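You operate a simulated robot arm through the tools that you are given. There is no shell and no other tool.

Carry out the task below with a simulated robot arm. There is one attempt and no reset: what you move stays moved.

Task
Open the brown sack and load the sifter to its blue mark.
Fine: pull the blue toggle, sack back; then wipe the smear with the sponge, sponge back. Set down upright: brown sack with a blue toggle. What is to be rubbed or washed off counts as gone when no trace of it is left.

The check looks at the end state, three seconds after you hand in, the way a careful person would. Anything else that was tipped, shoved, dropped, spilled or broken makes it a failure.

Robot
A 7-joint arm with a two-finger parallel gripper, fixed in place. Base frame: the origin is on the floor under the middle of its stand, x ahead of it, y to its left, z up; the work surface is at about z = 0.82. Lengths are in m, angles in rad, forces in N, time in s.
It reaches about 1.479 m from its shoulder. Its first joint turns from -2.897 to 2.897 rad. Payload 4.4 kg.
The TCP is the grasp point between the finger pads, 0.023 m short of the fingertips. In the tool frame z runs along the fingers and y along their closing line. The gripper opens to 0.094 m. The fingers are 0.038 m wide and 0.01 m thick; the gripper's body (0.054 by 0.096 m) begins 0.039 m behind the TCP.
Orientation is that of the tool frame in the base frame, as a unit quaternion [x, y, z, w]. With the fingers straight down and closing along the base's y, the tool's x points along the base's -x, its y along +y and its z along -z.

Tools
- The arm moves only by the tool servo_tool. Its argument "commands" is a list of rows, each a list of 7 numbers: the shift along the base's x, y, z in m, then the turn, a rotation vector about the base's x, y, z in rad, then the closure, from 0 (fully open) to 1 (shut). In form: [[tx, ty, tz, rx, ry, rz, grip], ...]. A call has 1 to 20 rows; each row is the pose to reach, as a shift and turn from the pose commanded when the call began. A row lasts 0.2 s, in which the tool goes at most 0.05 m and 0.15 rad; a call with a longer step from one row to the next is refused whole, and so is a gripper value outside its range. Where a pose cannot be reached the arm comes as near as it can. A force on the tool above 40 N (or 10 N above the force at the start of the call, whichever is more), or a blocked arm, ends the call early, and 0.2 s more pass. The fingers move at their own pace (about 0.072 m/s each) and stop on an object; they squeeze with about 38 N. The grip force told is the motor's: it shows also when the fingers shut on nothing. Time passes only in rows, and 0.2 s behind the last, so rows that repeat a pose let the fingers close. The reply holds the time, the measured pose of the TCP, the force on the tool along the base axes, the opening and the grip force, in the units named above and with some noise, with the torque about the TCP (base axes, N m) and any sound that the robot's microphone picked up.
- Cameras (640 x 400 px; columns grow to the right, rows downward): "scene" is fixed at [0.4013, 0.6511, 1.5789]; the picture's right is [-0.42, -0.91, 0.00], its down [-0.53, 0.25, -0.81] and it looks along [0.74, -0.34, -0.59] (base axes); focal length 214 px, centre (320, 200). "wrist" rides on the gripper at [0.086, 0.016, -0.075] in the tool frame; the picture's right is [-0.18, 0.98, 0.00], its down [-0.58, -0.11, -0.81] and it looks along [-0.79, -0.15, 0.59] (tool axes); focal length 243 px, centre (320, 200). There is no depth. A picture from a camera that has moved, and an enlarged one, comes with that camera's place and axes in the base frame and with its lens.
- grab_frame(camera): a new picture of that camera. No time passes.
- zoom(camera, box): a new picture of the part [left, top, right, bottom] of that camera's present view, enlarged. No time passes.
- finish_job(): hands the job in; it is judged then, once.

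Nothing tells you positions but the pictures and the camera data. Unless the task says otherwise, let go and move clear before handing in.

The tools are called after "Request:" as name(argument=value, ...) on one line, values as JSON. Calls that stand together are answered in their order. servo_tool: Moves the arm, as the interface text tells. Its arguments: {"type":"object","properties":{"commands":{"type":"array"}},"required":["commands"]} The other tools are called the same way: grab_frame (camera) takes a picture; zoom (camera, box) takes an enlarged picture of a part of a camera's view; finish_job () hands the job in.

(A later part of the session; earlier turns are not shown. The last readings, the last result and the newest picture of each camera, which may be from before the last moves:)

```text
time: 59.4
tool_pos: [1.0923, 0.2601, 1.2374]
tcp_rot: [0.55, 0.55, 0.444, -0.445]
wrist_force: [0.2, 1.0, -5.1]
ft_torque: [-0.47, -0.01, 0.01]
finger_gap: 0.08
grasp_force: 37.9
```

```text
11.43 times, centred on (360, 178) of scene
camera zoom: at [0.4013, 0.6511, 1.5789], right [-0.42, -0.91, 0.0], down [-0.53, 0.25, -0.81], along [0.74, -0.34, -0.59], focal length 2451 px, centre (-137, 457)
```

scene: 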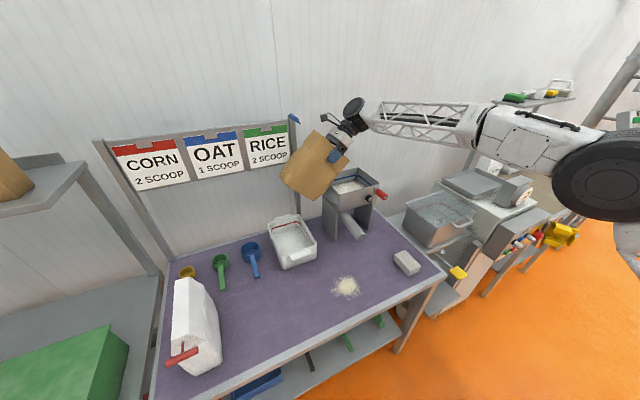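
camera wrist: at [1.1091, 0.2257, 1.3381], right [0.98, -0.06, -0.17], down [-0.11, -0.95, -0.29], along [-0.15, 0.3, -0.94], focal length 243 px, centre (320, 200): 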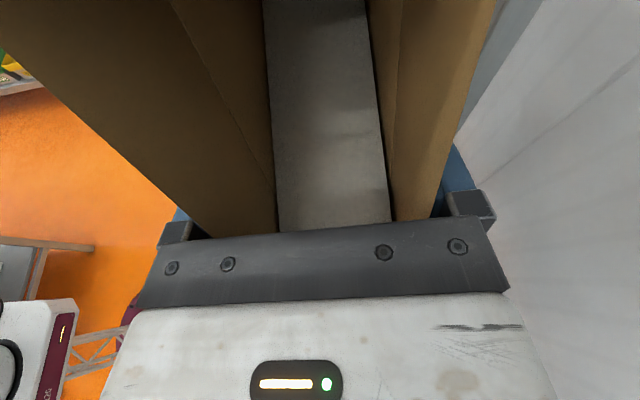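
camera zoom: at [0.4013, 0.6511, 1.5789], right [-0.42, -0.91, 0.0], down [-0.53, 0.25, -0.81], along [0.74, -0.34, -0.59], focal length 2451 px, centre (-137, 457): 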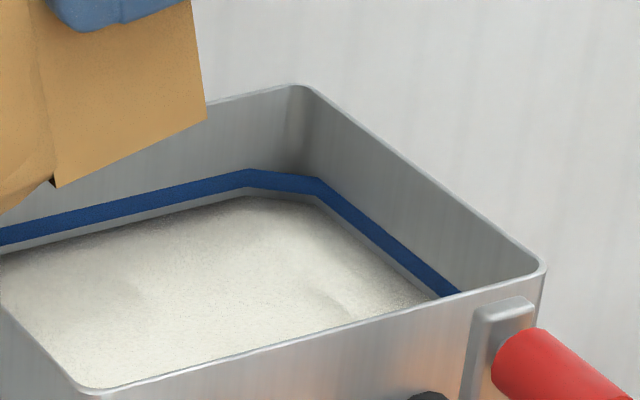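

The level is now only a few millimetres under the band. I will tilt another 3°.

Request:
servo_tool(commands=[[0, -0.002, 0.0012, 0.025, 0, 0, 1.0], [0, -0.0038, 0.002, 0.05, 0, 0, 1.0], [0, -0.0038, 0.002, 0.05, 0, 0, 1.0], [0, -0.0038, 0.002, 0.05, 0, 0, 1.0], [0, -0.0038, 0.002, 0.05, 0, 0, 1.0], [0, -0.0038, 0.002, 0.05, 0, 0, 1.0], [0, -0.0038, 0.002, 0.05, 0, 0, 1.0]])

Request:
zoom(camera="scene", box=[335, 160, 385, 195])

Request:
zoom(camera="scene", box=[300, 110, 420, 250])

```text
time: 61.0
tool_pos: [1.0927, 0.2561, 1.24]
tcp_rot: [0.539, 0.541, 0.456, -0.458]
wrist_force: [0.3, 0.3, -5.7]
ft_torque: [-0.43, 0.02, 0.02]
finger_gap: 0.08
grasp_force: 38.1
```

```text
11.43 times, centred on (360, 178) of scene
camera zoom: at [0.4013, 0.6511, 1.5789], right [-0.42, -0.91, 0.0], down [-0.53, 0.25, -0.81], along [0.74, -0.34, -0.59], focal length 2451 px, centre (-137, 457)
```

zoom: 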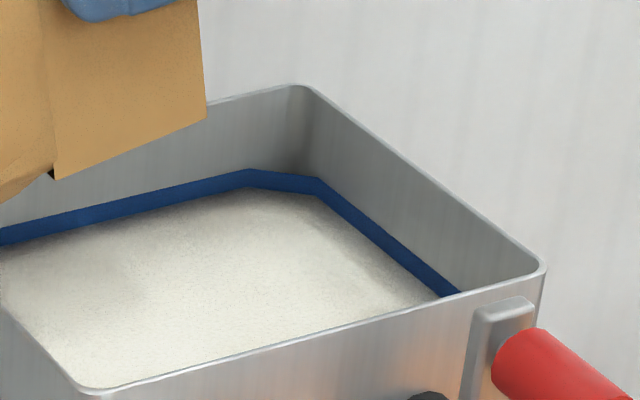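

```text
2.86 times, centred on (360, 180) of scene
camera zoom: at [0.4013, 0.6511, 1.5789], right [-0.42, -0.91, 0.0], down [-0.53, 0.25, -0.81], along [0.74, -0.34, -0.59], focal length 613 px, centre (206, 257)
```

zoom: 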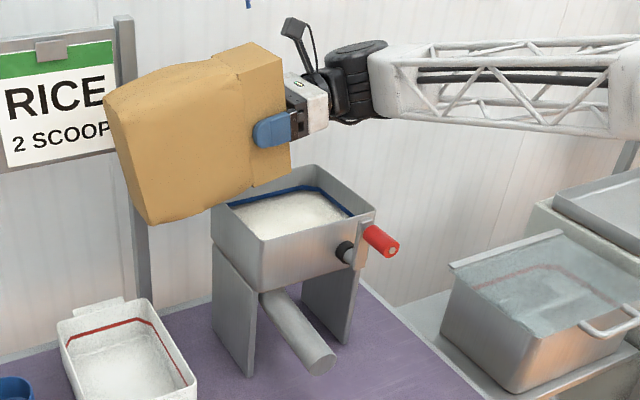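

Request:
zoom(camera="scene", box=[348, 170, 372, 185])

```text
16.00 times, centred on (360, 178) of scene
camera zoom: at [0.4013, 0.6511, 1.5789], right [-0.42, -0.91, 0.0], down [-0.53, 0.25, -0.81], along [0.74, -0.34, -0.59], focal length 3432 px, centre (-320, 560)
```

zoom: 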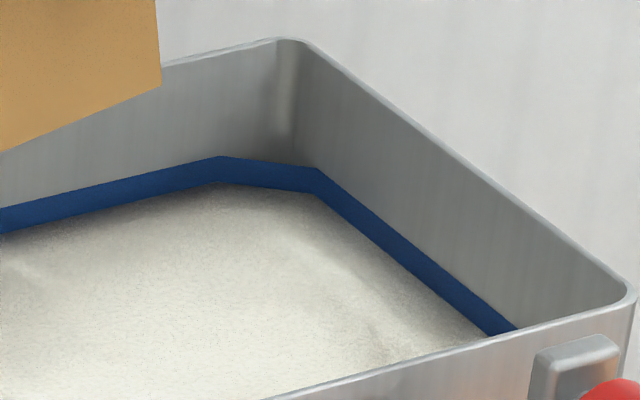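

The surface now meets the lower edge of the blue band all round. A touch more will bring it onto the mark.

Request:
servo_tool(commands=[[0, -0.0018, 0.001, 0.022, 0, 0, 1.0], [0, -0.0034, 0.0016, 0.042, 0, 0, 1.0], [0, -0.0034, 0.0016, 0.042, 0, 0, 1.0], [0, -0.0034, 0.0016, 0.042, 0, 0, 1.0], [0, -0.0034, 0.0016, 0.042, 0, 0, 1.0], [0, -0.0034, 0.0016, 0.042, 0, 0, 1.0], [0, -0.0034, 0.0016, 0.042, 0, 0, 1.0]])

Request:
zoom(camera="scene", box=[348, 170, 372, 185])

```text
time: 62.6
tool_pos: [1.0935, 0.2529, 1.2419]
tcp_rot: [0.53, 0.53, 0.469, -0.469]
wrist_force: [0.0, 0.0, -5.2]
ft_torque: [-0.35, -0.02, -0.03]
finger_gap: 0.0799
grasp_force: 37.8
```

```text
16.00 times, centred on (360, 178) of scene
camera zoom: at [0.4013, 0.6511, 1.5789], right [-0.42, -0.91, 0.0], down [-0.53, 0.25, -0.81], along [0.74, -0.34, -0.59], focal length 3432 px, centre (-320, 560)
```

zoom: 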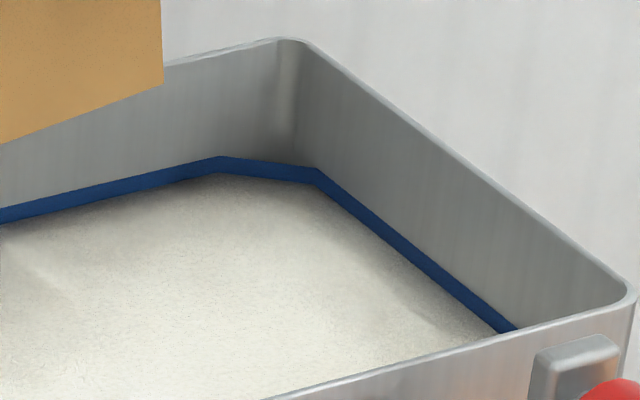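

The level is now within the band, just under its centre. One last small nudge will centre it.

Request:
servo_tool(commands=[[0, -0.001, 0.0005, 0.013, 0, 0, 1.0], [0, -0.001, 0.0005, 0.013, 0, 0, 1.0], [0, -0.001, 0.0005, 0.013, 0, 0, 1.0], [0, -0.001, 0.0005, 0.013, 0, 0, 1.0], [0, -0.001, 0.0005, 0.013, 0, 0, 1.0]])

Request:
zoom(camera="scene", box=[348, 170, 372, 185])

Request:
zoom(camera="scene", box=[300, 110, 420, 250])

```text
time: 63.8
tool_pos: [1.0928, 0.2518, 1.2429]
tcp_rot: [0.526, 0.527, 0.472, -0.472]
wrist_force: [0.3, -0.1, -3.9]
ft_torque: [-0.33, 0.0, 0.02]
finger_gap: 0.0798
grasp_force: 38.2
```

```text
16.00 times, centred on (360, 178) of scene
camera zoom: at [0.4013, 0.6511, 1.5789], right [-0.42, -0.91, 0.0], down [-0.53, 0.25, -0.81], along [0.74, -0.34, -0.59], focal length 3432 px, centre (-320, 560)
```

zoom: 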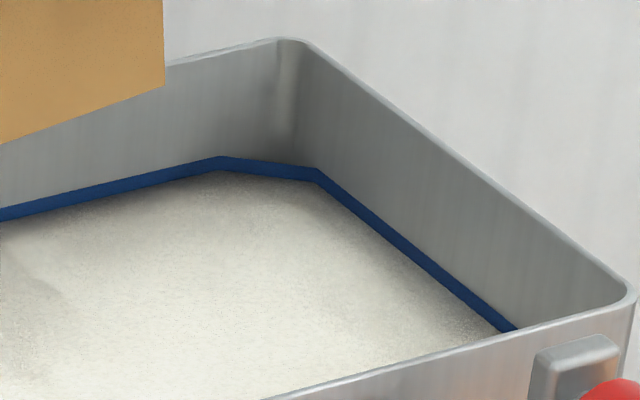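

```text
2.86 times, centred on (360, 180) of scene
camera zoom: at [0.4013, 0.6511, 1.5789], right [-0.42, -0.91, 0.0], down [-0.53, 0.25, -0.81], along [0.74, -0.34, -0.59], focal length 613 px, centre (206, 257)
```

zoom: 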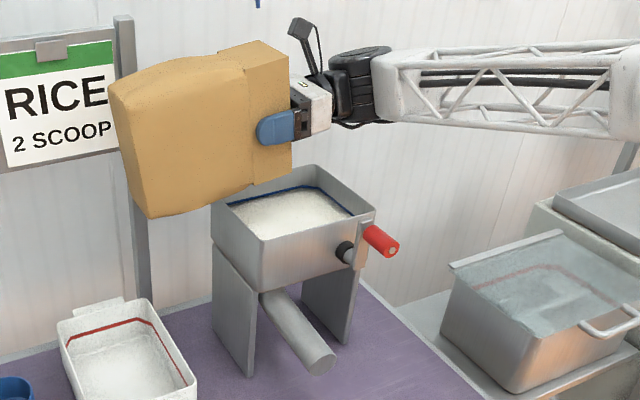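

The level sits at the middle of the blue band. I will bring the sack back upright, raising it so its base clears the hopper.

Request:
servo_tool(commands=[[0, 0.008, 0.012, -0.133, 0, 0, 1.0], [0, 0.017, 0.028, -0.266, 0, 0, 1.0], [0, 0.026, 0.046, -0.399, 0, 0, 1.0], [0, 0.033, 0.064, -0.532, 0, 0, 1.0], [0, 0.038, 0.08, -0.665, 0, 0, 1.0], [0, 0.042, 0.093, -0.798, 0, 0, 1.0], [0, 0.045, 0.104, -0.931, 0, 0, 1.0], [0, 0.046, 0.112, -1.064, 0, 0, 1.0], [0, 0.046, 0.117, -1.197, 0, 0, 1.0], [0, 0.046, 0.12, -1.33, 0, 0, 1.0], [0, 0.046, 0.12, -1.4618, 0, 0, 1.0], [0, 0.046, 0.12, -1.4618, 0, 0, 1.0]])

Request:
grab_frame(camera="scene")

Request:
zoom(camera="scene", box=[335, 160, 385, 195])

Request:
grab_frame(camera="wrist")

```text
time: 66.4
tool_pos: [1.0928, 0.2986, 1.3628]
tcp_rot: [0.707, 0.707, -0.001, -0.001]
wrist_force: [-0.6, -0.2, -4.3]
ft_torque: [-0.05, 0.03, 0.0]
finger_gap: 0.0798
grasp_force: 38.3
```

```text
taken
```

scene: 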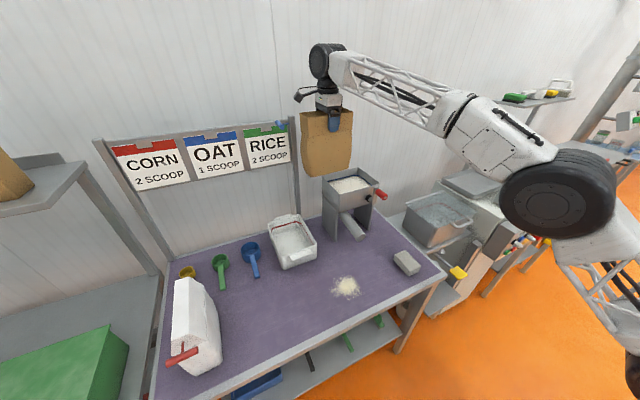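

```text
11.43 times, centred on (360, 178) of scene
camera zoom: at [0.4013, 0.6511, 1.5789], right [-0.42, -0.91, 0.0], down [-0.53, 0.25, -0.81], along [0.74, -0.34, -0.59], focal length 2451 px, centre (-137, 457)
```

zoom: 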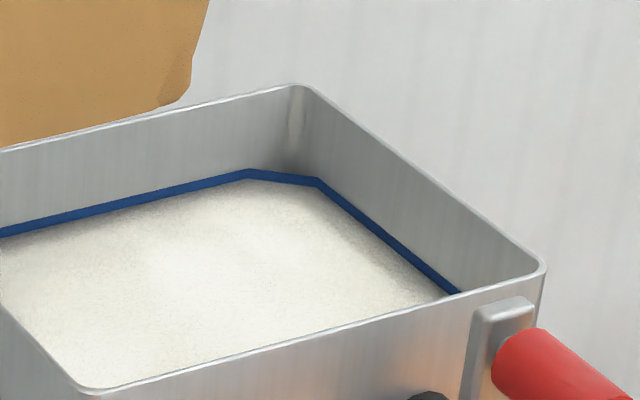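

```text
taken
camera wrist: at [1.1093, 0.3851, 1.4374], right [0.98, -0.18, 0.0], down [-0.11, -0.58, 0.81], along [-0.15, -0.79, -0.59], focal length 243 px, centre (320, 200)
```

wrist: 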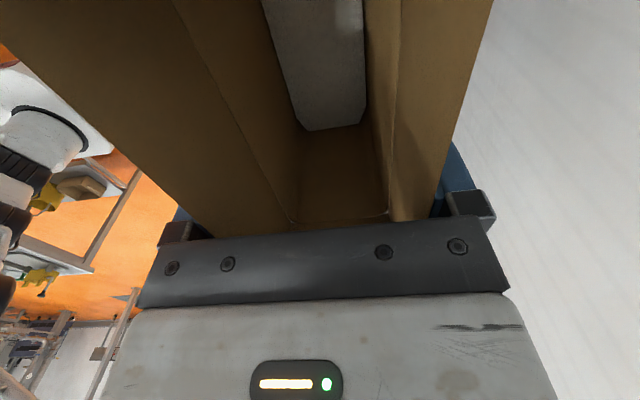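

The level still sits on the band now that the sack is upright, and the sack weighs about 4.3 N. I will carry it back toward its original spot, centred near (0.824, 0.583) and square to the table.

Request:
servo_tool(commands=[[-0.02, 0.02, 0, 0, 0, 0.131, 1.0], [-0.043, 0.044, 0, 0, 0, 0.262, 1.0], [-0.066, 0.068, 0, 0, 0, 0.393, 1.0], [-0.089, 0.093, 0, 0, 0, 0.524, 1.0], [-0.112, 0.118, 0, 0, 0, 0.655, 1.0], [-0.135, 0.143, 0, 0, 0, 0.785, 1.0], [-0.158, 0.168, 0, 0, 0, 0.916, 1.0], [-0.181, 0.193, 0, 0, 0, 1.047, 1.0], [-0.204, 0.218, 0, 0, 0, 1.178, 1.0], [-0.227, 0.243, 0, 0, 0, 1.309, 1.0], [-0.25, 0.267, 0, 0, 0, 1.44, 1.0], [-0.266, 0.2845, 0, 0, 0, 1.571, 1.0], [-0.266, 0.2845, -0.03, 0, 0, 1.571, 1.0], [-0.266, 0.2845, -0.07, 0, 0, 1.571, 1.0], [-0.266, 0.2845, -0.11, 0, 0, 1.571, 1.0], [-0.266, 0.2845, -0.15, 0, 0, 1.571, 1.0], [-0.266, 0.2845, -0.19, 0, 0, 1.571, 1.0], [-0.266, 0.2845, -0.23, 0, 0, 1.571, 1.0], [-0.266, 0.2845, -0.23, 0, 0, 1.571, 1.0]])

Request:
grab_frame(camera="scene")

Request:
zoom(camera="scene", box=[220, 180, 360, 320])

```text
time: 70.4
tool_pos: [0.8257, 0.584, 1.1306]
tcp_rot: [0.0, 1.0, -0.001, 0.0]
wrist_force: [-0.7, 0.3, -4.5]
ft_torque: [-0.02, -0.03, 0.02]
finger_gap: 0.0797
grasp_force: 38.0
```

```text
taken
```

scene: 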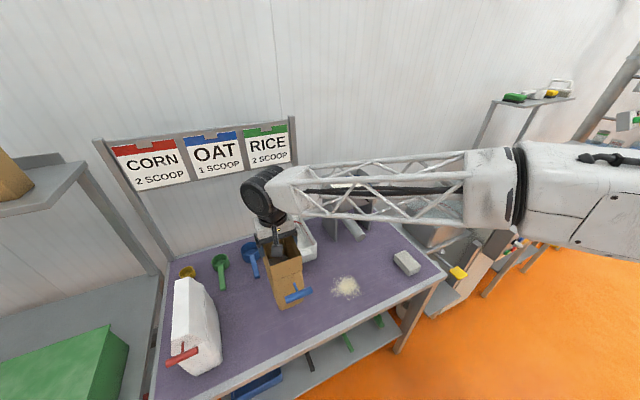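

```text
2.86 times, centred on (290, 250) of scene
camera zoom: at [0.4013, 0.6511, 1.5789], right [-0.42, -0.91, 0.0], down [-0.53, 0.25, -0.81], along [0.74, -0.34, -0.59], focal length 613 px, centre (406, 57)
```

zoom: 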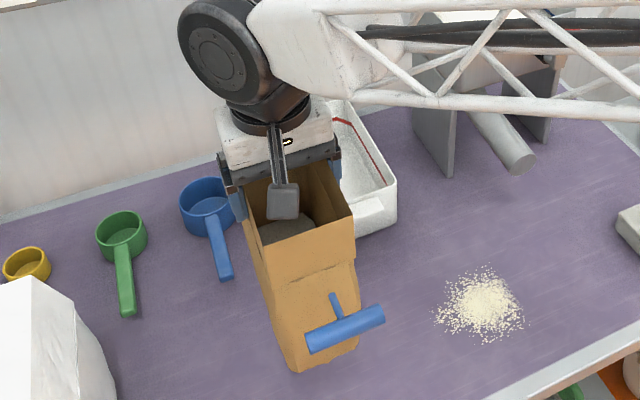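

The sack is square and above its original place, with the toggle facing the front again. I will lower it gently to the table.

Request:
servo_tool(commands=[[0.001, -0.001, -0.035, 0, 0, 0, 1.0], [0.001, -0.001, -0.07, 0, 0, 0, 1.0], [0.001, -0.001, -0.095, 0, 0, 0, 1.0], [0.001, -0.001, -0.11, 0, 0, 0, 1.0], [0.001, -0.001, -0.116, 0, 0, 0, 1.0], [0.001, -0.001, -0.116, 0, 0, 0, 1.0]])

Request:
zoom(camera="scene", box=[240, 220, 340, 340])

```text
time: 71.8
tool_pos: [0.8274, 0.5828, 1.016]
tcp_rot: [0.001, 1.0, 0.0, 0.0]
wrist_force: [0.3, 0.1, -5.2]
ft_torque: [0.01, -0.04, 0.03]
finger_gap: 0.0799
grasp_force: 37.8
```

```text
3.33 times, centred on (290, 280) of scene
camera zoom: at [0.4013, 0.6511, 1.5789], right [-0.42, -0.91, 0.0], down [-0.53, 0.25, -0.81], along [0.74, -0.34, -0.59], focal length 715 px, centre (420, -67)
```

zoom: 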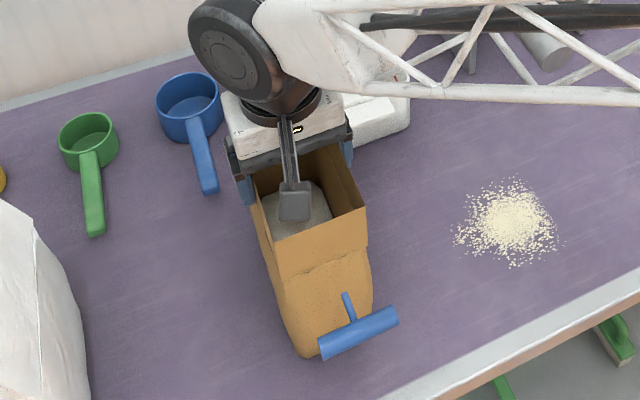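

The sack is about 7 mm above the table, and its base lines up with where it stood in the first picture. I will lower the last bit slowly.

Request:
servo_tool(commands=[[0, 0, -0.003, 0, 0, 0, 1.0], [0, 0, -0.0055, 0, 0, 0, 1.0], [0, 0, -0.0055, 0, 0, 0, 1.0]])

```text
time: 72.6
tool_pos: [0.828, 0.5827, 1.0104]
tcp_rot: [0.0, 1.0, -0.001, 0.0]
wrist_force: [0.3, 0.8, 9.7]
ft_torque: [0.28, 1.14, 0.05]
finger_gap: 0.0799
grasp_force: 38.0
```

The sack is on the table and pressed slightly. I will ease off a millimetre, then open.

Request:
servo_tool(commands=[[0, 0, 0.001, 0, 0, 0, 1.0], [0, 0, 0.001, 0, 0, 0, 1.0]])

Request:
zoom(camera="scene", box=[240, 220, 340, 340])

```text
time: 73.2
tool_pos: [0.8273, 0.5818, 1.0108]
tcp_rot: [0.0, 1.0, 0.0, 0.0]
wrist_force: [3.0, 4.6, 9.6]
ft_torque: [0.96, 0.49, -0.33]
finger_gap: 0.0798
grasp_force: 38.1
```

```text
3.33 times, centred on (290, 280) of scene
camera zoom: at [0.4013, 0.6511, 1.5789], right [-0.42, -0.91, 0.0], down [-0.53, 0.25, -0.81], along [0.74, -0.34, -0.59], focal length 715 px, centre (420, -67)
```

zoom: 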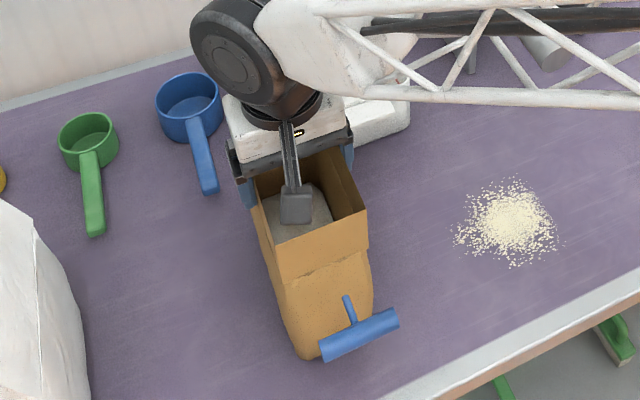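

Request:
servo_tool(commands=[[0, 0, 0.001, 0, 0, 0, 1.0], [0, 0, 0.001, 0, 0, 0, 1.0]])

```text
time: 73.8
tool_pos: [0.8279, 0.5812, 1.0102]
tcp_rot: [-0.001, 1.0, -0.001, 0.0]
wrist_force: [-0.7, 2.3, 1.2]
ft_torque: [0.56, 0.61, -0.08]
finger_gap: 0.0801
grasp_force: 37.9
```

The vertical force is near zero now. I will open the fingers slowly.

Request:
servo_tool(commands=[[0, 0, 0, 0, 0, 0, 0.13], [0, 0, 0, 0, 0, 0, 0.08], [0, 0, 0, 0, 0, 0, 0.04], [0, 0, 0, 0, 0, 0, 0], [0, 0, 0, 0, 0, 0, 0]])

Request:
zoom(camera="scene", box=[240, 220, 340, 340])

Request:
grab_frame(camera="wrist")

```text
time: 75.0
tool_pos: [0.8276, 0.5816, 1.011]
tcp_rot: [0.0, 1.0, -0.001, 0.0]
wrist_force: [-0.3, 0.6, -1.5]
ft_torque: [-0.01, -0.01, -0.03]
finger_gap: 0.094
grasp_force: 0.1
```

```text
3.33 times, centred on (290, 280) of scene
camera zoom: at [0.4013, 0.6511, 1.5789], right [-0.42, -0.91, 0.0], down [-0.53, 0.25, -0.81], along [0.74, -0.34, -0.59], focal length 715 px, centre (420, -67)
```

zoom: 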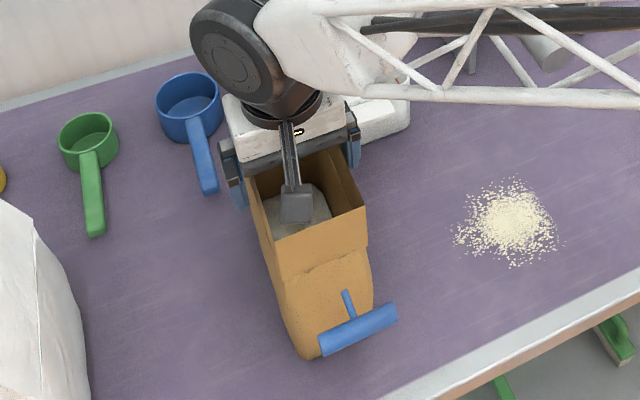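

```text
taken
camera wrist: at [0.7417, 0.598, 1.0873], right [0.18, 0.98, 0.0], down [0.58, -0.11, 0.81], along [0.79, -0.15, -0.59], focal length 243 px, centre (320, 200)
```

wrist: 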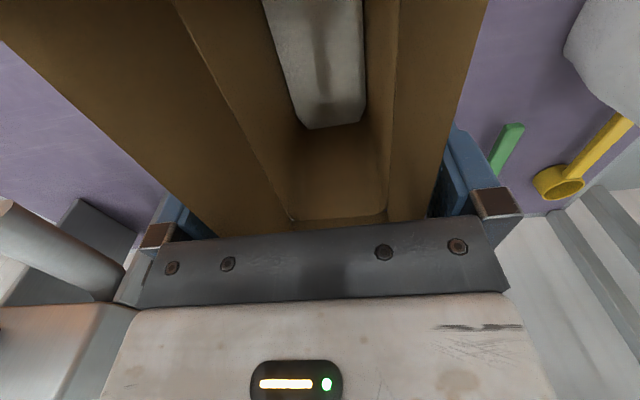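

The sack stands upright on its own. I will rise straight up out of it and then look at its position.

Request:
servo_tool(commands=[[0, 0, 0.015, 0, 0, 0, 0], [0, 0, 0.035, 0, 0, 0, 0], [0, 0, 0.07, 0, 0, 0, 0], [0, 0, 0.11, 0, 0, 0, 0], [0, 0, 0.155, 0, 0, 0, 0], [0, 0, 0.2, 0, 0, 0, 0], [0, 0, 0.24, 0, 0, 0, 0], [0, -0.04, 0.24, 0, 0, 0, 0], [0, -0.085, 0.24, 0, 0, 0, 0], [0, -0.13, 0.24, 0, 0, 0, 0], [0, -0.175, 0.24, 0, 0, 0, 0], [0, -0.22, 0.24, 0, 0, 0, 0], [0, -0.265, 0.24, 0, 0, 0, 0], [0, -0.3, 0.24, 0, 0, 0, 0], [0, -0.3, 0.24, 0, 0, 0, 0]])

Request:
grab_frame(camera="scene")

Request:
zoom(camera="scene", box=[240, 220, 340, 340])

Request:
grab_frame(camera="wrist")

```text
time: 78.2
tool_pos: [0.8297, 0.2807, 1.2528]
tcp_rot: [0.0, 1.0, -0.001, 0.0]
wrist_force: [-0.4, 0.0, 0.8]
ft_torque: [-0.01, 0.03, -0.01]
finger_gap: 0.0942
grasp_force: 0.1
```

```text
taken
```

scene: 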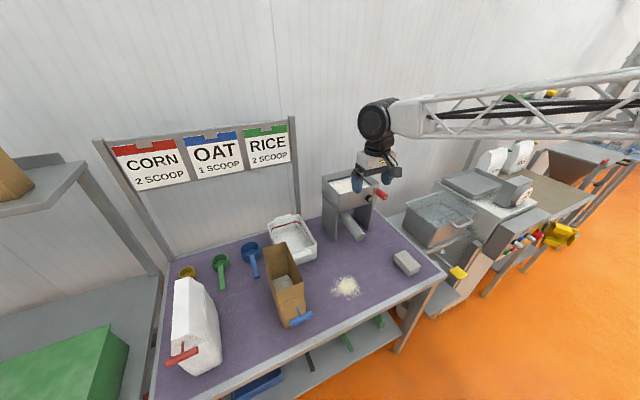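

```text
3.33 times, centred on (290, 280) of scene
camera zoom: at [0.4013, 0.6511, 1.5789], right [-0.42, -0.91, 0.0], down [-0.53, 0.25, -0.81], along [0.74, -0.34, -0.59], focal length 715 px, centre (420, -67)
```

zoom: 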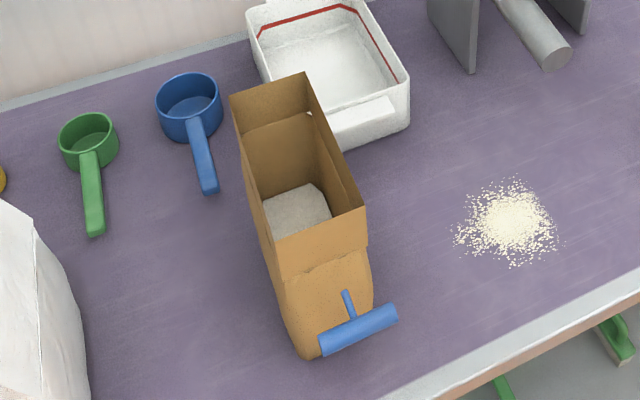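

```text
taken
camera wrist: at [0.7437, 0.2969, 1.3293], right [0.18, 0.98, 0.0], down [0.58, -0.11, 0.81], along [0.79, -0.15, -0.59], focal length 243 px, centre (320, 200)
```

wrist: 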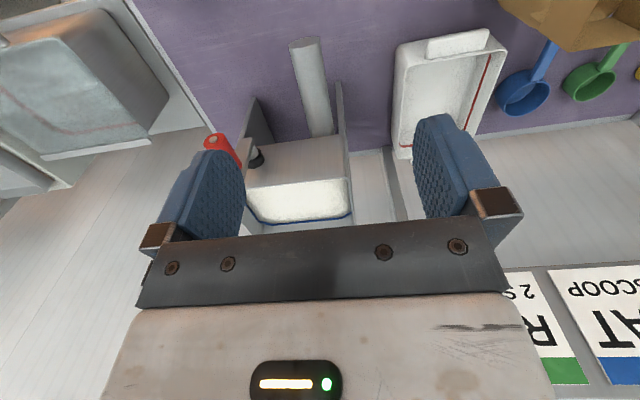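

The sack is back where it stood, upright, and nothing else has moved. Next is the sponge, which I take to be a block about 0.08 × 0.055 m centred near (0.767, 0.083). I will go look at it more closely.

Request:
servo_tool(commands=[[-0.03, -0.03, 0, 0, 0, 0, 0], [-0.06, -0.065, 0, 0, 0, 0, 0], [-0.09, -0.1, 0, 0, 0, 0, 0], [-0.11, -0.14, -0.01, 0, 0, 0, 0], [-0.11, -0.18, -0.03, 0, 0, 0, 0], [-0.11, -0.197, -0.07, 0, 0, 0, 0], [-0.11, -0.197, -0.115, 0, 0, 0, 0], [-0.11, -0.197, -0.16, 0, 0, 0, 0], [-0.11, -0.197, -0.2, 0, 0, 0, 0], [-0.11, -0.197, -0.2, 0, 0, 0, 0]])

Request:
grab_frame(camera="wrist")

Request:
zoom(camera="scene", box=[310, 160, 450, 310])

```text
time: 80.4
tool_pos: [0.7184, 0.0832, 1.0529]
tcp_rot: [0.0, 1.0, -0.001, 0.0]
wrist_force: [0.7, 0.6, -1.1]
ft_torque: [0.0, 0.0, 0.0]
finger_gap: 0.0939
grasp_force: 0.0
```

```text
taken
camera wrist: at [0.6314, 0.1003, 1.1291], right [0.18, 0.98, 0.0], down [0.58, -0.11, 0.81], along [0.79, -0.15, -0.59], focal length 243 px, centre (320, 200)
```

wrist: 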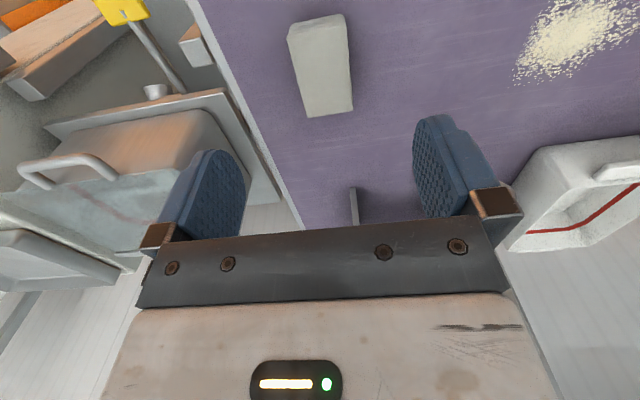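

```text
2.67 times, centred on (380, 235) of scene
camera zoom: at [0.4013, 0.6511, 1.5789], right [-0.42, -0.91, 0.0], down [-0.53, 0.25, -0.81], along [0.74, -0.34, -0.59], focal length 572 px, centre (160, 107)
```

zoom: 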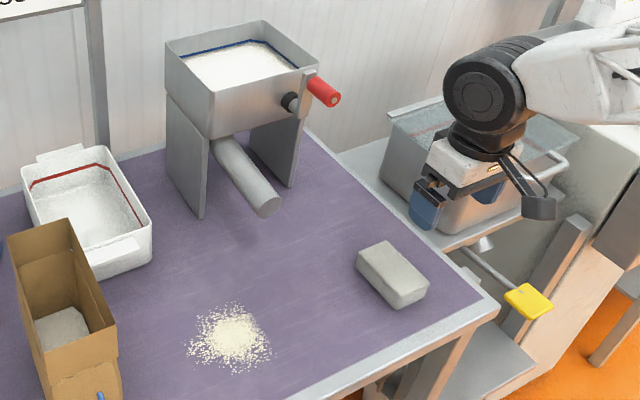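

Request:
zoom(camera="wrist", box=[270, 0, 390, 130])

Request:
zoom(camera="scene", box=[380, 240, 430, 285])

Request:
zoom(camera="scene", box=[315, 265, 375, 310])

Request:
zoom(camera="wrist", box=[500, 0, 640, 110])

```text
3.08 times, centred on (330, 65) of wrist
camera zoom: at [0.6314, 0.1003, 1.1291], right [0.18, 0.98, 0.0], down [0.58, -0.11, 0.81], along [0.79, -0.15, -0.59], focal length 746 px, centre (289, 615)
```

zoom: 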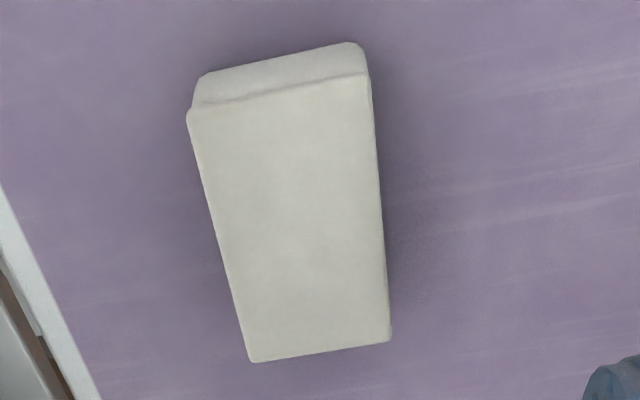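

```text
8.89 times, centred on (405, 262) of scene
camera zoom: at [0.4013, 0.6511, 1.5789], right [-0.42, -0.91, 0.0], down [-0.53, 0.25, -0.81], along [0.74, -0.34, -0.59], focal length 1906 px, centre (-436, -356)
```

zoom: 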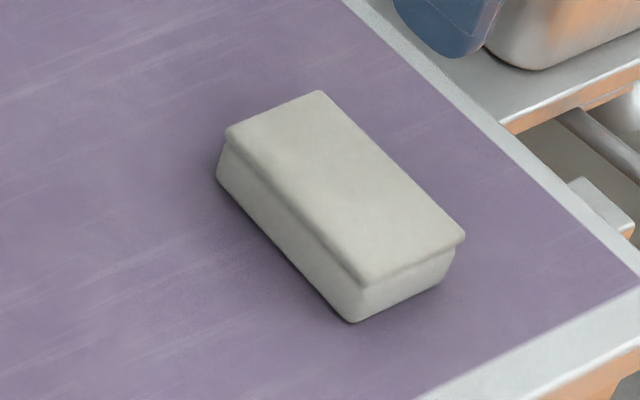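

```text
8.89 times, centred on (345, 288) of scene
camera zoom: at [0.4013, 0.6511, 1.5789], right [-0.42, -0.91, 0.0], down [-0.53, 0.25, -0.81], along [0.74, -0.34, -0.59], focal length 1906 px, centre (98, -578)
```

zoom: 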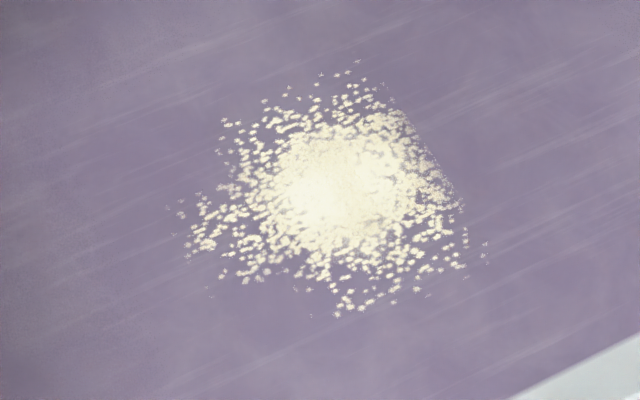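

```text
3.64 times, centred on (570, 55) of wrist
camera zoom: at [0.6314, 0.1003, 1.1291], right [0.18, 0.98, 0.0], down [0.58, -0.11, 0.81], along [0.79, -0.15, -0.59], focal length 882 px, centre (-589, 727)
```

zoom: 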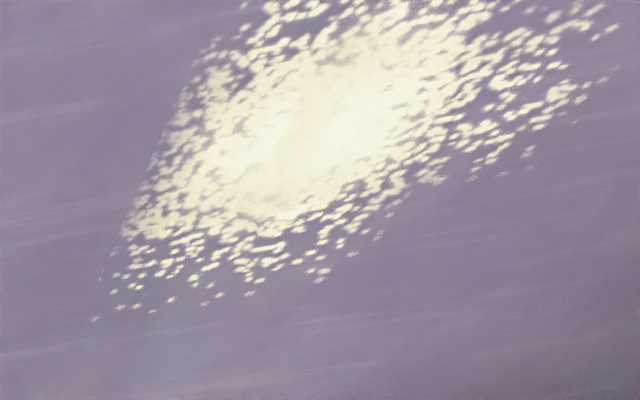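

The sponge top measures x 0.726–0.818, y 0.048–0.108, z 0.85, square to the table. The smear spans about x 0.735–0.845, y 0.305–0.432. I will come down over the sponge, closing along y, with the fingertips staying clear of the table.

Request:
servo_tool(commands=[[0.027, -0.003, -0.03, 0, 0, 0, 0], [0.0536, -0.0052, -0.06, 0, 0, 0, 0], [0.0536, -0.0052, -0.1, 0, 0, 0, 0], [0.0536, -0.0052, -0.135, 0, 0, 0, 0], [0.0536, -0.0052, -0.165, 0, 0, 0, 0], [0.0536, -0.0052, -0.185, 0, 0, 0, 0], [0.0536, -0.0052, -0.2, 0, 0, 0, 0], [0.0536, -0.0052, -0.2, 0, 0, 0, 0]])

Request:
grab_frame(camera="wrist")

Request:
zoom(camera="scene", box=[360, 220, 450, 300])

```text
time: 82.2
tool_pos: [0.7708, 0.0806, 0.853]
tcp_rot: [0.0, 1.0, -0.001, 0.0]
wrist_force: [0.8, -0.3, 0.1]
ft_torque: [0.01, -0.04, 0.03]
finger_gap: 0.0938
grasp_force: 0.1
```

```text
taken
camera wrist: at [0.685, 0.0959, 0.929], right [0.18, 0.98, 0.0], down [0.58, -0.11, 0.81], along [0.79, -0.15, -0.59], focal length 243 px, centre (320, 200)
```

wrist: 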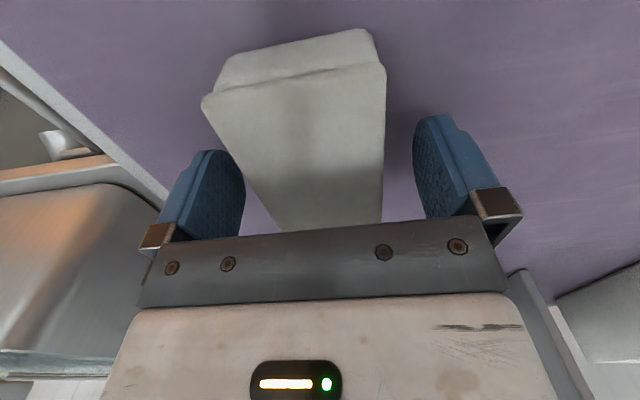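

```text
5.00 times, centred on (405, 260) of scene
camera zoom: at [0.4013, 0.6511, 1.5789], right [-0.42, -0.91, 0.0], down [-0.53, 0.25, -0.81], along [0.74, -0.34, -0.59], focal length 1072 px, centre (-105, -100)
```

zoom: 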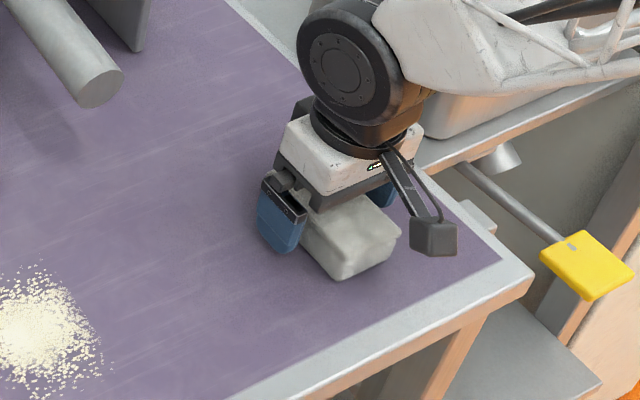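

The sponge is between the pads. I will shift 2 mm to centre on it and close.

Request:
servo_tool(commands=[[0.001, -0.0025, -0.002, 0, 0, 0, 0], [0.001, -0.0025, -0.002, 0, 0, 0, 0.2], [0.001, -0.0025, -0.002, 0, 0, 0, 0.35], [0.001, -0.0025, -0.002, 0, 0, 0, 0.6], [0.001, -0.0025, -0.002, 0, 0, 0, 1.0], [0.001, -0.0025, -0.002, 0, 0, 0, 1.0]])

Request:
grab_frame(camera="wrist")

```text
time: 83.6
tool_pos: [0.771, 0.0768, 0.8501]
tcp_rot: [0.0, 1.0, -0.001, 0.001]
wrist_force: [1.4, 0.4, 0.1]
ft_torque: [0.02, 0.01, -0.04]
finger_gap: 0.0592
grasp_force: 38.2
```

```text
taken
camera wrist: at [0.6855, 0.0932, 0.9265], right [0.18, 0.98, 0.0], down [0.58, -0.11, 0.81], along [0.79, -0.15, -0.59], focal length 243 px, centre (320, 200)
```

wrist: 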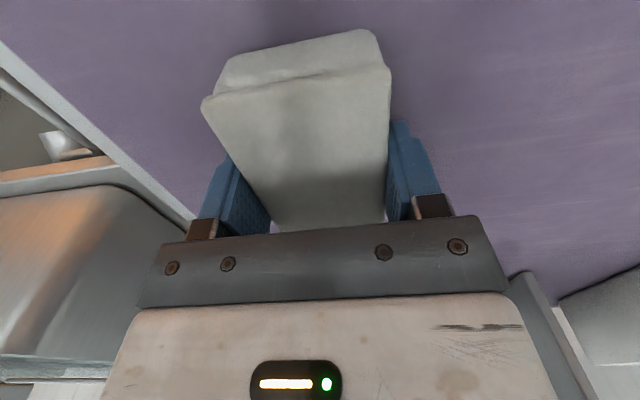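

The sponge is gripped. Its resting TCP pose for the return is (0.771, 0.077, 0.850). I will lift it, carry it to the near side of the smear and set it on the table there.

Request:
servo_tool(commands=[[0, 0, 0.02, 0, 0, 0, 1.0], [0, 0, 0.05, 0, 0, 0, 1.0], [0, 0.03, 0.06, 0, 0, 0, 1.0], [0, 0.07, 0.06, 0, 0, 0, 1.0], [-0.002, 0.11, 0.06, 0, 0, 0, 1.0], [-0.004, 0.15, 0.06, 0, 0, 0, 1.0], [-0.004, 0.19, 0.06, 0, 0, 0, 1.0], [-0.004, 0.195, 0.03, 0, 0, 0, 1.0], [-0.004, 0.195, 0.01, 0, 0, 0, 1.0], [-0.004, 0.195, 0.003, 0, 0, 0, 1.0], [-0.004, 0.195, 0.0, 0, 0, 0, 1.0], [-0.004, 0.195, 0.0, 0, 0, 0, 1.0]])

Request:
zoom(camera="scene", box=[310, 220, 430, 320])

```text
time: 86.2
tool_pos: [0.768, 0.2713, 0.8507]
tcp_rot: [0.0, 1.0, -0.001, 0.0]
wrist_force: [-1.5, 0.5, 2.3]
ft_torque: [0.01, 0.07, 0.0]
finger_gap: 0.0591
grasp_force: 37.8
```

```text
4.00 times, centred on (370, 270) of scene
camera zoom: at [0.4013, 0.6511, 1.5789], right [-0.42, -0.91, 0.0], down [-0.53, 0.25, -0.81], along [0.74, -0.34, -0.59], focal length 858 px, centre (120, -80)
```

zoom: 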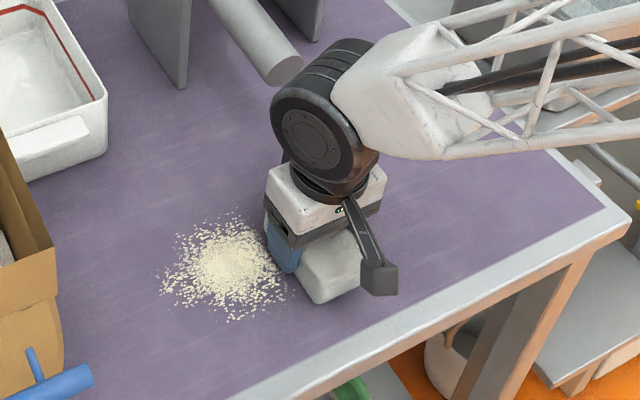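

The sponge touches the table lightly. I will press a little and make the first pass across the smear.

Request:
servo_tool(commands=[[0, 0, -0.001, 0, 0, 0, 1.0], [0, 0.02, -0.0015, 0, 0, 0, 1.0], [0, 0.04, -0.0015, 0, 0, 0, 1.0], [0, 0.06, -0.0015, 0, 0, 0, 1.0], [0, 0.08, -0.0015, 0, 0, 0, 1.0], [0, 0.1, -0.0015, 0, 0, 0, 1.0], [0, 0.12, -0.0015, 0, 0, 0, 1.0], [0, 0.14, -0.0015, 0, 0, 0, 1.0], [0, 0.16, -0.0015, 0, 0, 0, 1.0], [0, 0.17, -0.0015, 0, 0, 0, 1.0]])

Request:
zoom(camera="scene", box=[290, 220, 410, 320])

Request:
grab_frame(camera="wrist")

```text
time: 87.8
tool_pos: [0.7704, 0.3861, 0.8505]
tcp_rot: [0.001, 1.0, 0.0, 0.001]
wrist_force: [-0.7, -0.7, 5.9]
ft_torque: [0.0, 0.27, 0.02]
finger_gap: 0.0591
grasp_force: 37.9
stopped in row 7: the force on the tool passed its limit at 42 N (the readings are from after the stop); the commanded pose is now the measured one
```

```text
4.00 times, centred on (350, 270) of scene
camera zoom: at [0.4013, 0.6511, 1.5789], right [-0.42, -0.91, 0.0], down [-0.53, 0.25, -0.81], along [0.74, -0.34, -0.59], focal length 858 px, centre (200, -80)
```

zoom: 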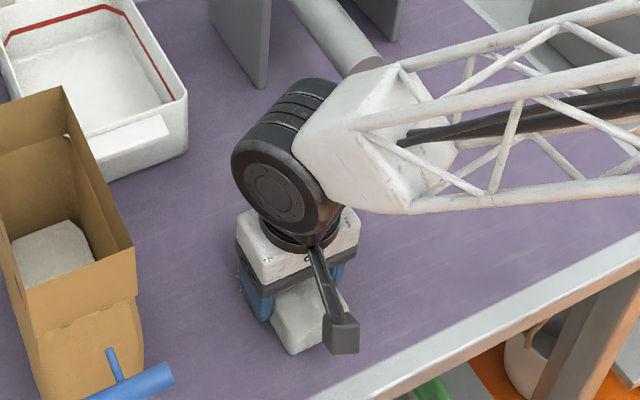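

```text
taken
camera wrist: at [0.6828, 0.4013, 0.9261], right [0.19, 0.98, 0.0], down [0.58, -0.11, 0.81], along [0.79, -0.15, -0.59], focal length 243 px, centre (320, 200)
```

wrist: 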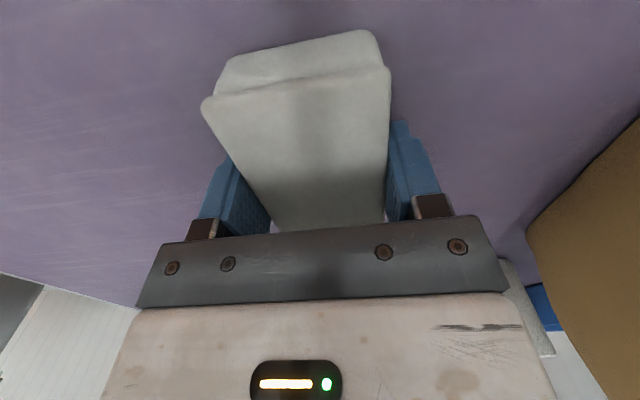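

The pass removed most of what it crossed, but the force built up to the limit and stopped the call. I will continue with no extra downward push and a slight lift as I go.

Request:
servo_tool(commands=[[0, 0.015, 0.0002, 0, 0, 0, 1.0], [0, 0.03, 0.0004, 0, 0, 0, 1.0], [0, 0.045, 0.0006, 0, 0, 0, 1.0], [0, 0.055, 0.0007, 0, 0, 0, 1.0]])

Request:
zoom(camera="scene", box=[290, 220, 410, 320])

```text
time: 88.8
tool_pos: [0.7694, 0.4413, 0.8506]
tcp_rot: [0.001, 1.0, 0.0, 0.001]
wrist_force: [0.9, 0.4, 1.4]
ft_torque: [0.01, 0.03, 0.02]
finger_gap: 0.0592
grasp_force: 38.1
```

```text
4.00 times, centred on (350, 270) of scene
camera zoom: at [0.4013, 0.6511, 1.5789], right [-0.42, -0.91, 0.0], down [-0.53, 0.25, -0.81], along [0.74, -0.34, -0.59], focal length 858 px, centre (200, -80)
```

zoom: 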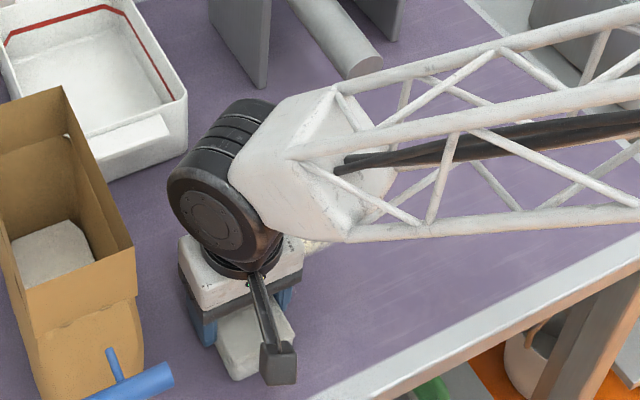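

The column near the front looks clean. I will shift over by 4.5 cm in x and sweep back over the rest.

Request:
servo_tool(commands=[[0.022, 0, -0.0003, 0, 0, 0, 1.0], [0.044, 0, -0.0004, 0, 0, 0, 1.0], [0.044, -0.02, -0.0005, 0, 0, 0, 1.0], [0.044, -0.04, -0.0005, 0, 0, 0, 1.0], [0.044, -0.06, -0.0005, 0, 0, 0, 1.0]])

Request:
servo_tool(commands=[[0, -0.02, 0, 0, 0, 0, 1.0], [0, -0.04, 0, 0, 0, 0, 1.0], [0, -0.06, 0, 0, 0, 0, 1.0], [0, -0.08, 0, 0, 0, 0, 1.0], [0, -0.1, 0, 0, 0, 0, 1.0], [0, -0.115, 0, 0, 0, 0, 1.0]])

Request:
zoom(camera="scene", box=[290, 220, 410, 320])

```text
time: 90.0
tool_pos: [0.8123, 0.3813, 0.852]
tcp_rot: [0.0, 1.0, 0.001, 0.001]
wrist_force: [0.8, -0.5, -0.3]
ft_torque: [0.0, 0.01, 0.0]
finger_gap: 0.059
grasp_force: 38.1
```

```text
time: 91.4
tool_pos: [0.8124, 0.2645, 0.8511]
tcp_rot: [0.0, 1.0, 0.0, 0.001]
wrist_force: [0.1, 2.9, 5.9]
ft_torque: [0.08, 0.2, -0.14]
finger_gap: 0.0591
grasp_force: 38.1
```

```text
4.00 times, centred on (350, 270) of scene
camera zoom: at [0.4013, 0.6511, 1.5789], right [-0.42, -0.91, 0.0], down [-0.53, 0.25, -0.81], along [0.74, -0.34, -0.59], focal length 858 px, centre (200, -80)
```

zoom: 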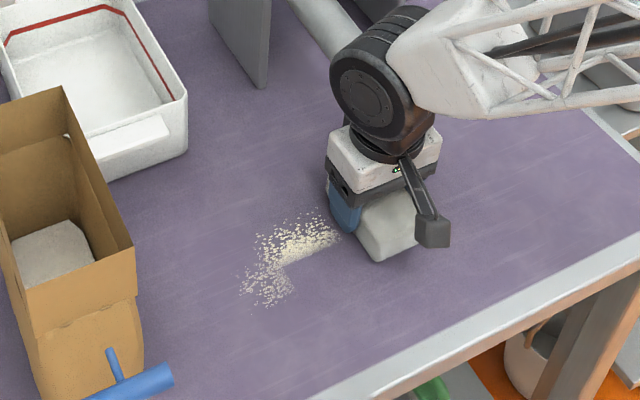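

Light contact left some behind: a band at larger x and a patch toward +y. I will sweep again with a firmer but still moderate press.

Request:
servo_tool(commands=[[0, 0.02, -0.0005, 0, 0, 0, 1.0], [0, 0.04, -0.0008, 0, 0, 0, 1.0], [0, 0.06, -0.0008, 0, 0, 0, 1.0], [0, 0.08, -0.0008, 0, 0, 0, 1.0]])

Request:
zoom(camera="scene", box=[290, 220, 410, 320])

```text
time: 92.4
tool_pos: [0.8142, 0.3444, 0.8501]
tcp_rot: [0.001, 1.0, 0.0, 0.0]
wrist_force: [-0.6, -12.2, 23.0]
ft_torque: [-0.28, 0.13, 0.04]
finger_gap: 0.0589
grasp_force: 38.4
```

```text
4.00 times, centred on (350, 270) of scene
camera zoom: at [0.4013, 0.6511, 1.5789], right [-0.42, -0.91, 0.0], down [-0.53, 0.25, -0.81], along [0.74, -0.34, -0.59], focal length 858 px, centre (200, -80)
```

zoom: 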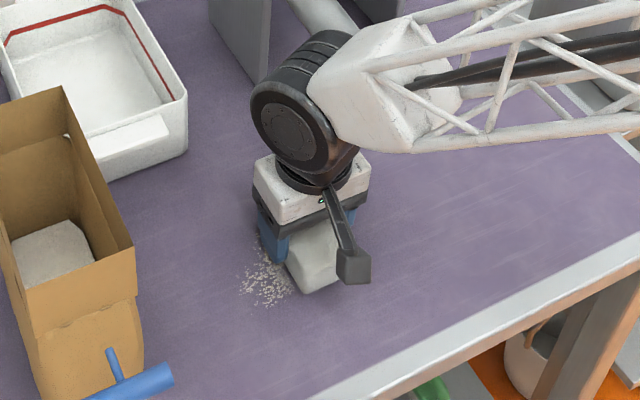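

Request:
servo_tool(commands=[[0, 0.02, 0.0003, 0, 0, 0, 1.0], [0, 0.04, 0.0005, 0, 0, 0, 1.0], [0, 0.06, 0.0005, 0, 0, 0, 1.0], [0, 0.08, 0.0005, 0, 0, 0, 1.0], [0, 0.095, 0.0005, 0, 0, 0, 1.0]])

Request:
zoom(camera="scene", box=[290, 220, 410, 320])

```text
time: 93.6
tool_pos: [0.8114, 0.4394, 0.8497]
tcp_rot: [0.0, 1.0, 0.0, 0.001]
wrist_force: [-0.7, -9.1, 21.7]
ft_torque: [-0.15, -0.15, -0.03]
finger_gap: 0.059
grasp_force: 38.1
```

```text
4.00 times, centred on (350, 270) of scene
camera zoom: at [0.4013, 0.6511, 1.5789], right [-0.42, -0.91, 0.0], down [-0.53, 0.25, -0.81], along [0.74, -0.34, -0.59], focal length 858 px, centre (200, -80)
```

zoom: 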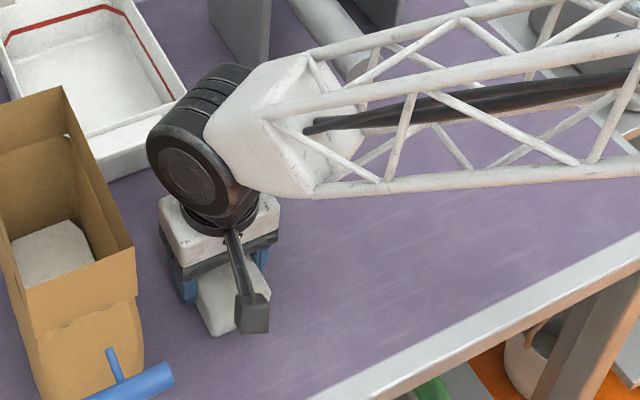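

The force is steady around 20 N and wiping well. I will shift back toward the front and sweep the other way over the first column.

Request:
servo_tool(commands=[[-0.02, 0, 0.0001, 0, 0, 0, 1.0], [-0.04, 0, 0.0002, 0, 0, 0, 1.0], [-0.04, -0.02, 0.0002, 0, 0, 0, 1.0], [-0.04, -0.04, 0.0002, 0, 0, 0, 1.0], [-0.04, -0.06, 0.0002, 0, 0, 0, 1.0]])

Request:
servo_tool(commands=[[0, -0.02, 0.0, 0, 0, 0, 1.0], [0, -0.04, 0.0001, 0, 0, 0, 1.0], [0, -0.06, 0.0002, 0, 0, 0, 1.0], [0, -0.08, 0.0003, 0, 0, 0, 1.0], [0, -0.1, 0.0003, 0, 0, 0, 1.0], [0, -0.12, 0.0003, 0, 0, 0, 1.0]])

Request:
zoom(camera="scene", box=[290, 220, 410, 320])

```text
time: 94.8
tool_pos: [0.7717, 0.3808, 0.8497]
tcp_rot: [0.001, 1.0, 0.001, 0.001]
wrist_force: [-0.7, 4.7, 7.4]
ft_torque: [0.14, -0.04, 0.02]
finger_gap: 0.0592
grasp_force: 37.6
```

```text
time: 96.2
tool_pos: [0.7721, 0.2595, 0.8498]
tcp_rot: [0.0, 1.0, 0.001, 0.001]
wrist_force: [0.1, -0.4, -0.5]
ft_torque: [0.02, -0.02, 0.0]
finger_gap: 0.0593
grasp_force: 38.4
```

```text
4.00 times, centred on (350, 270) of scene
camera zoom: at [0.4013, 0.6511, 1.5789], right [-0.42, -0.91, 0.0], down [-0.53, 0.25, -0.81], along [0.74, -0.34, -0.59], focal length 858 px, centre (200, -80)
```

zoom: 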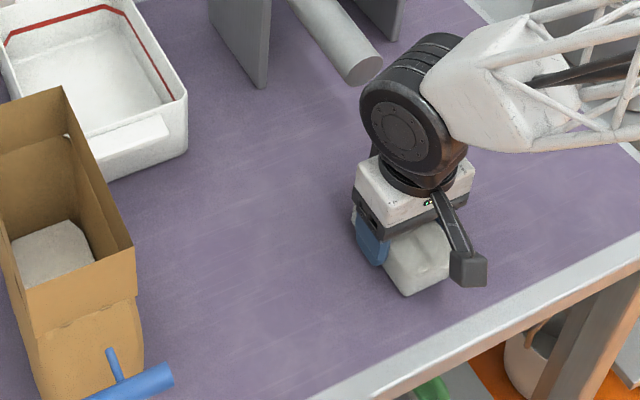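

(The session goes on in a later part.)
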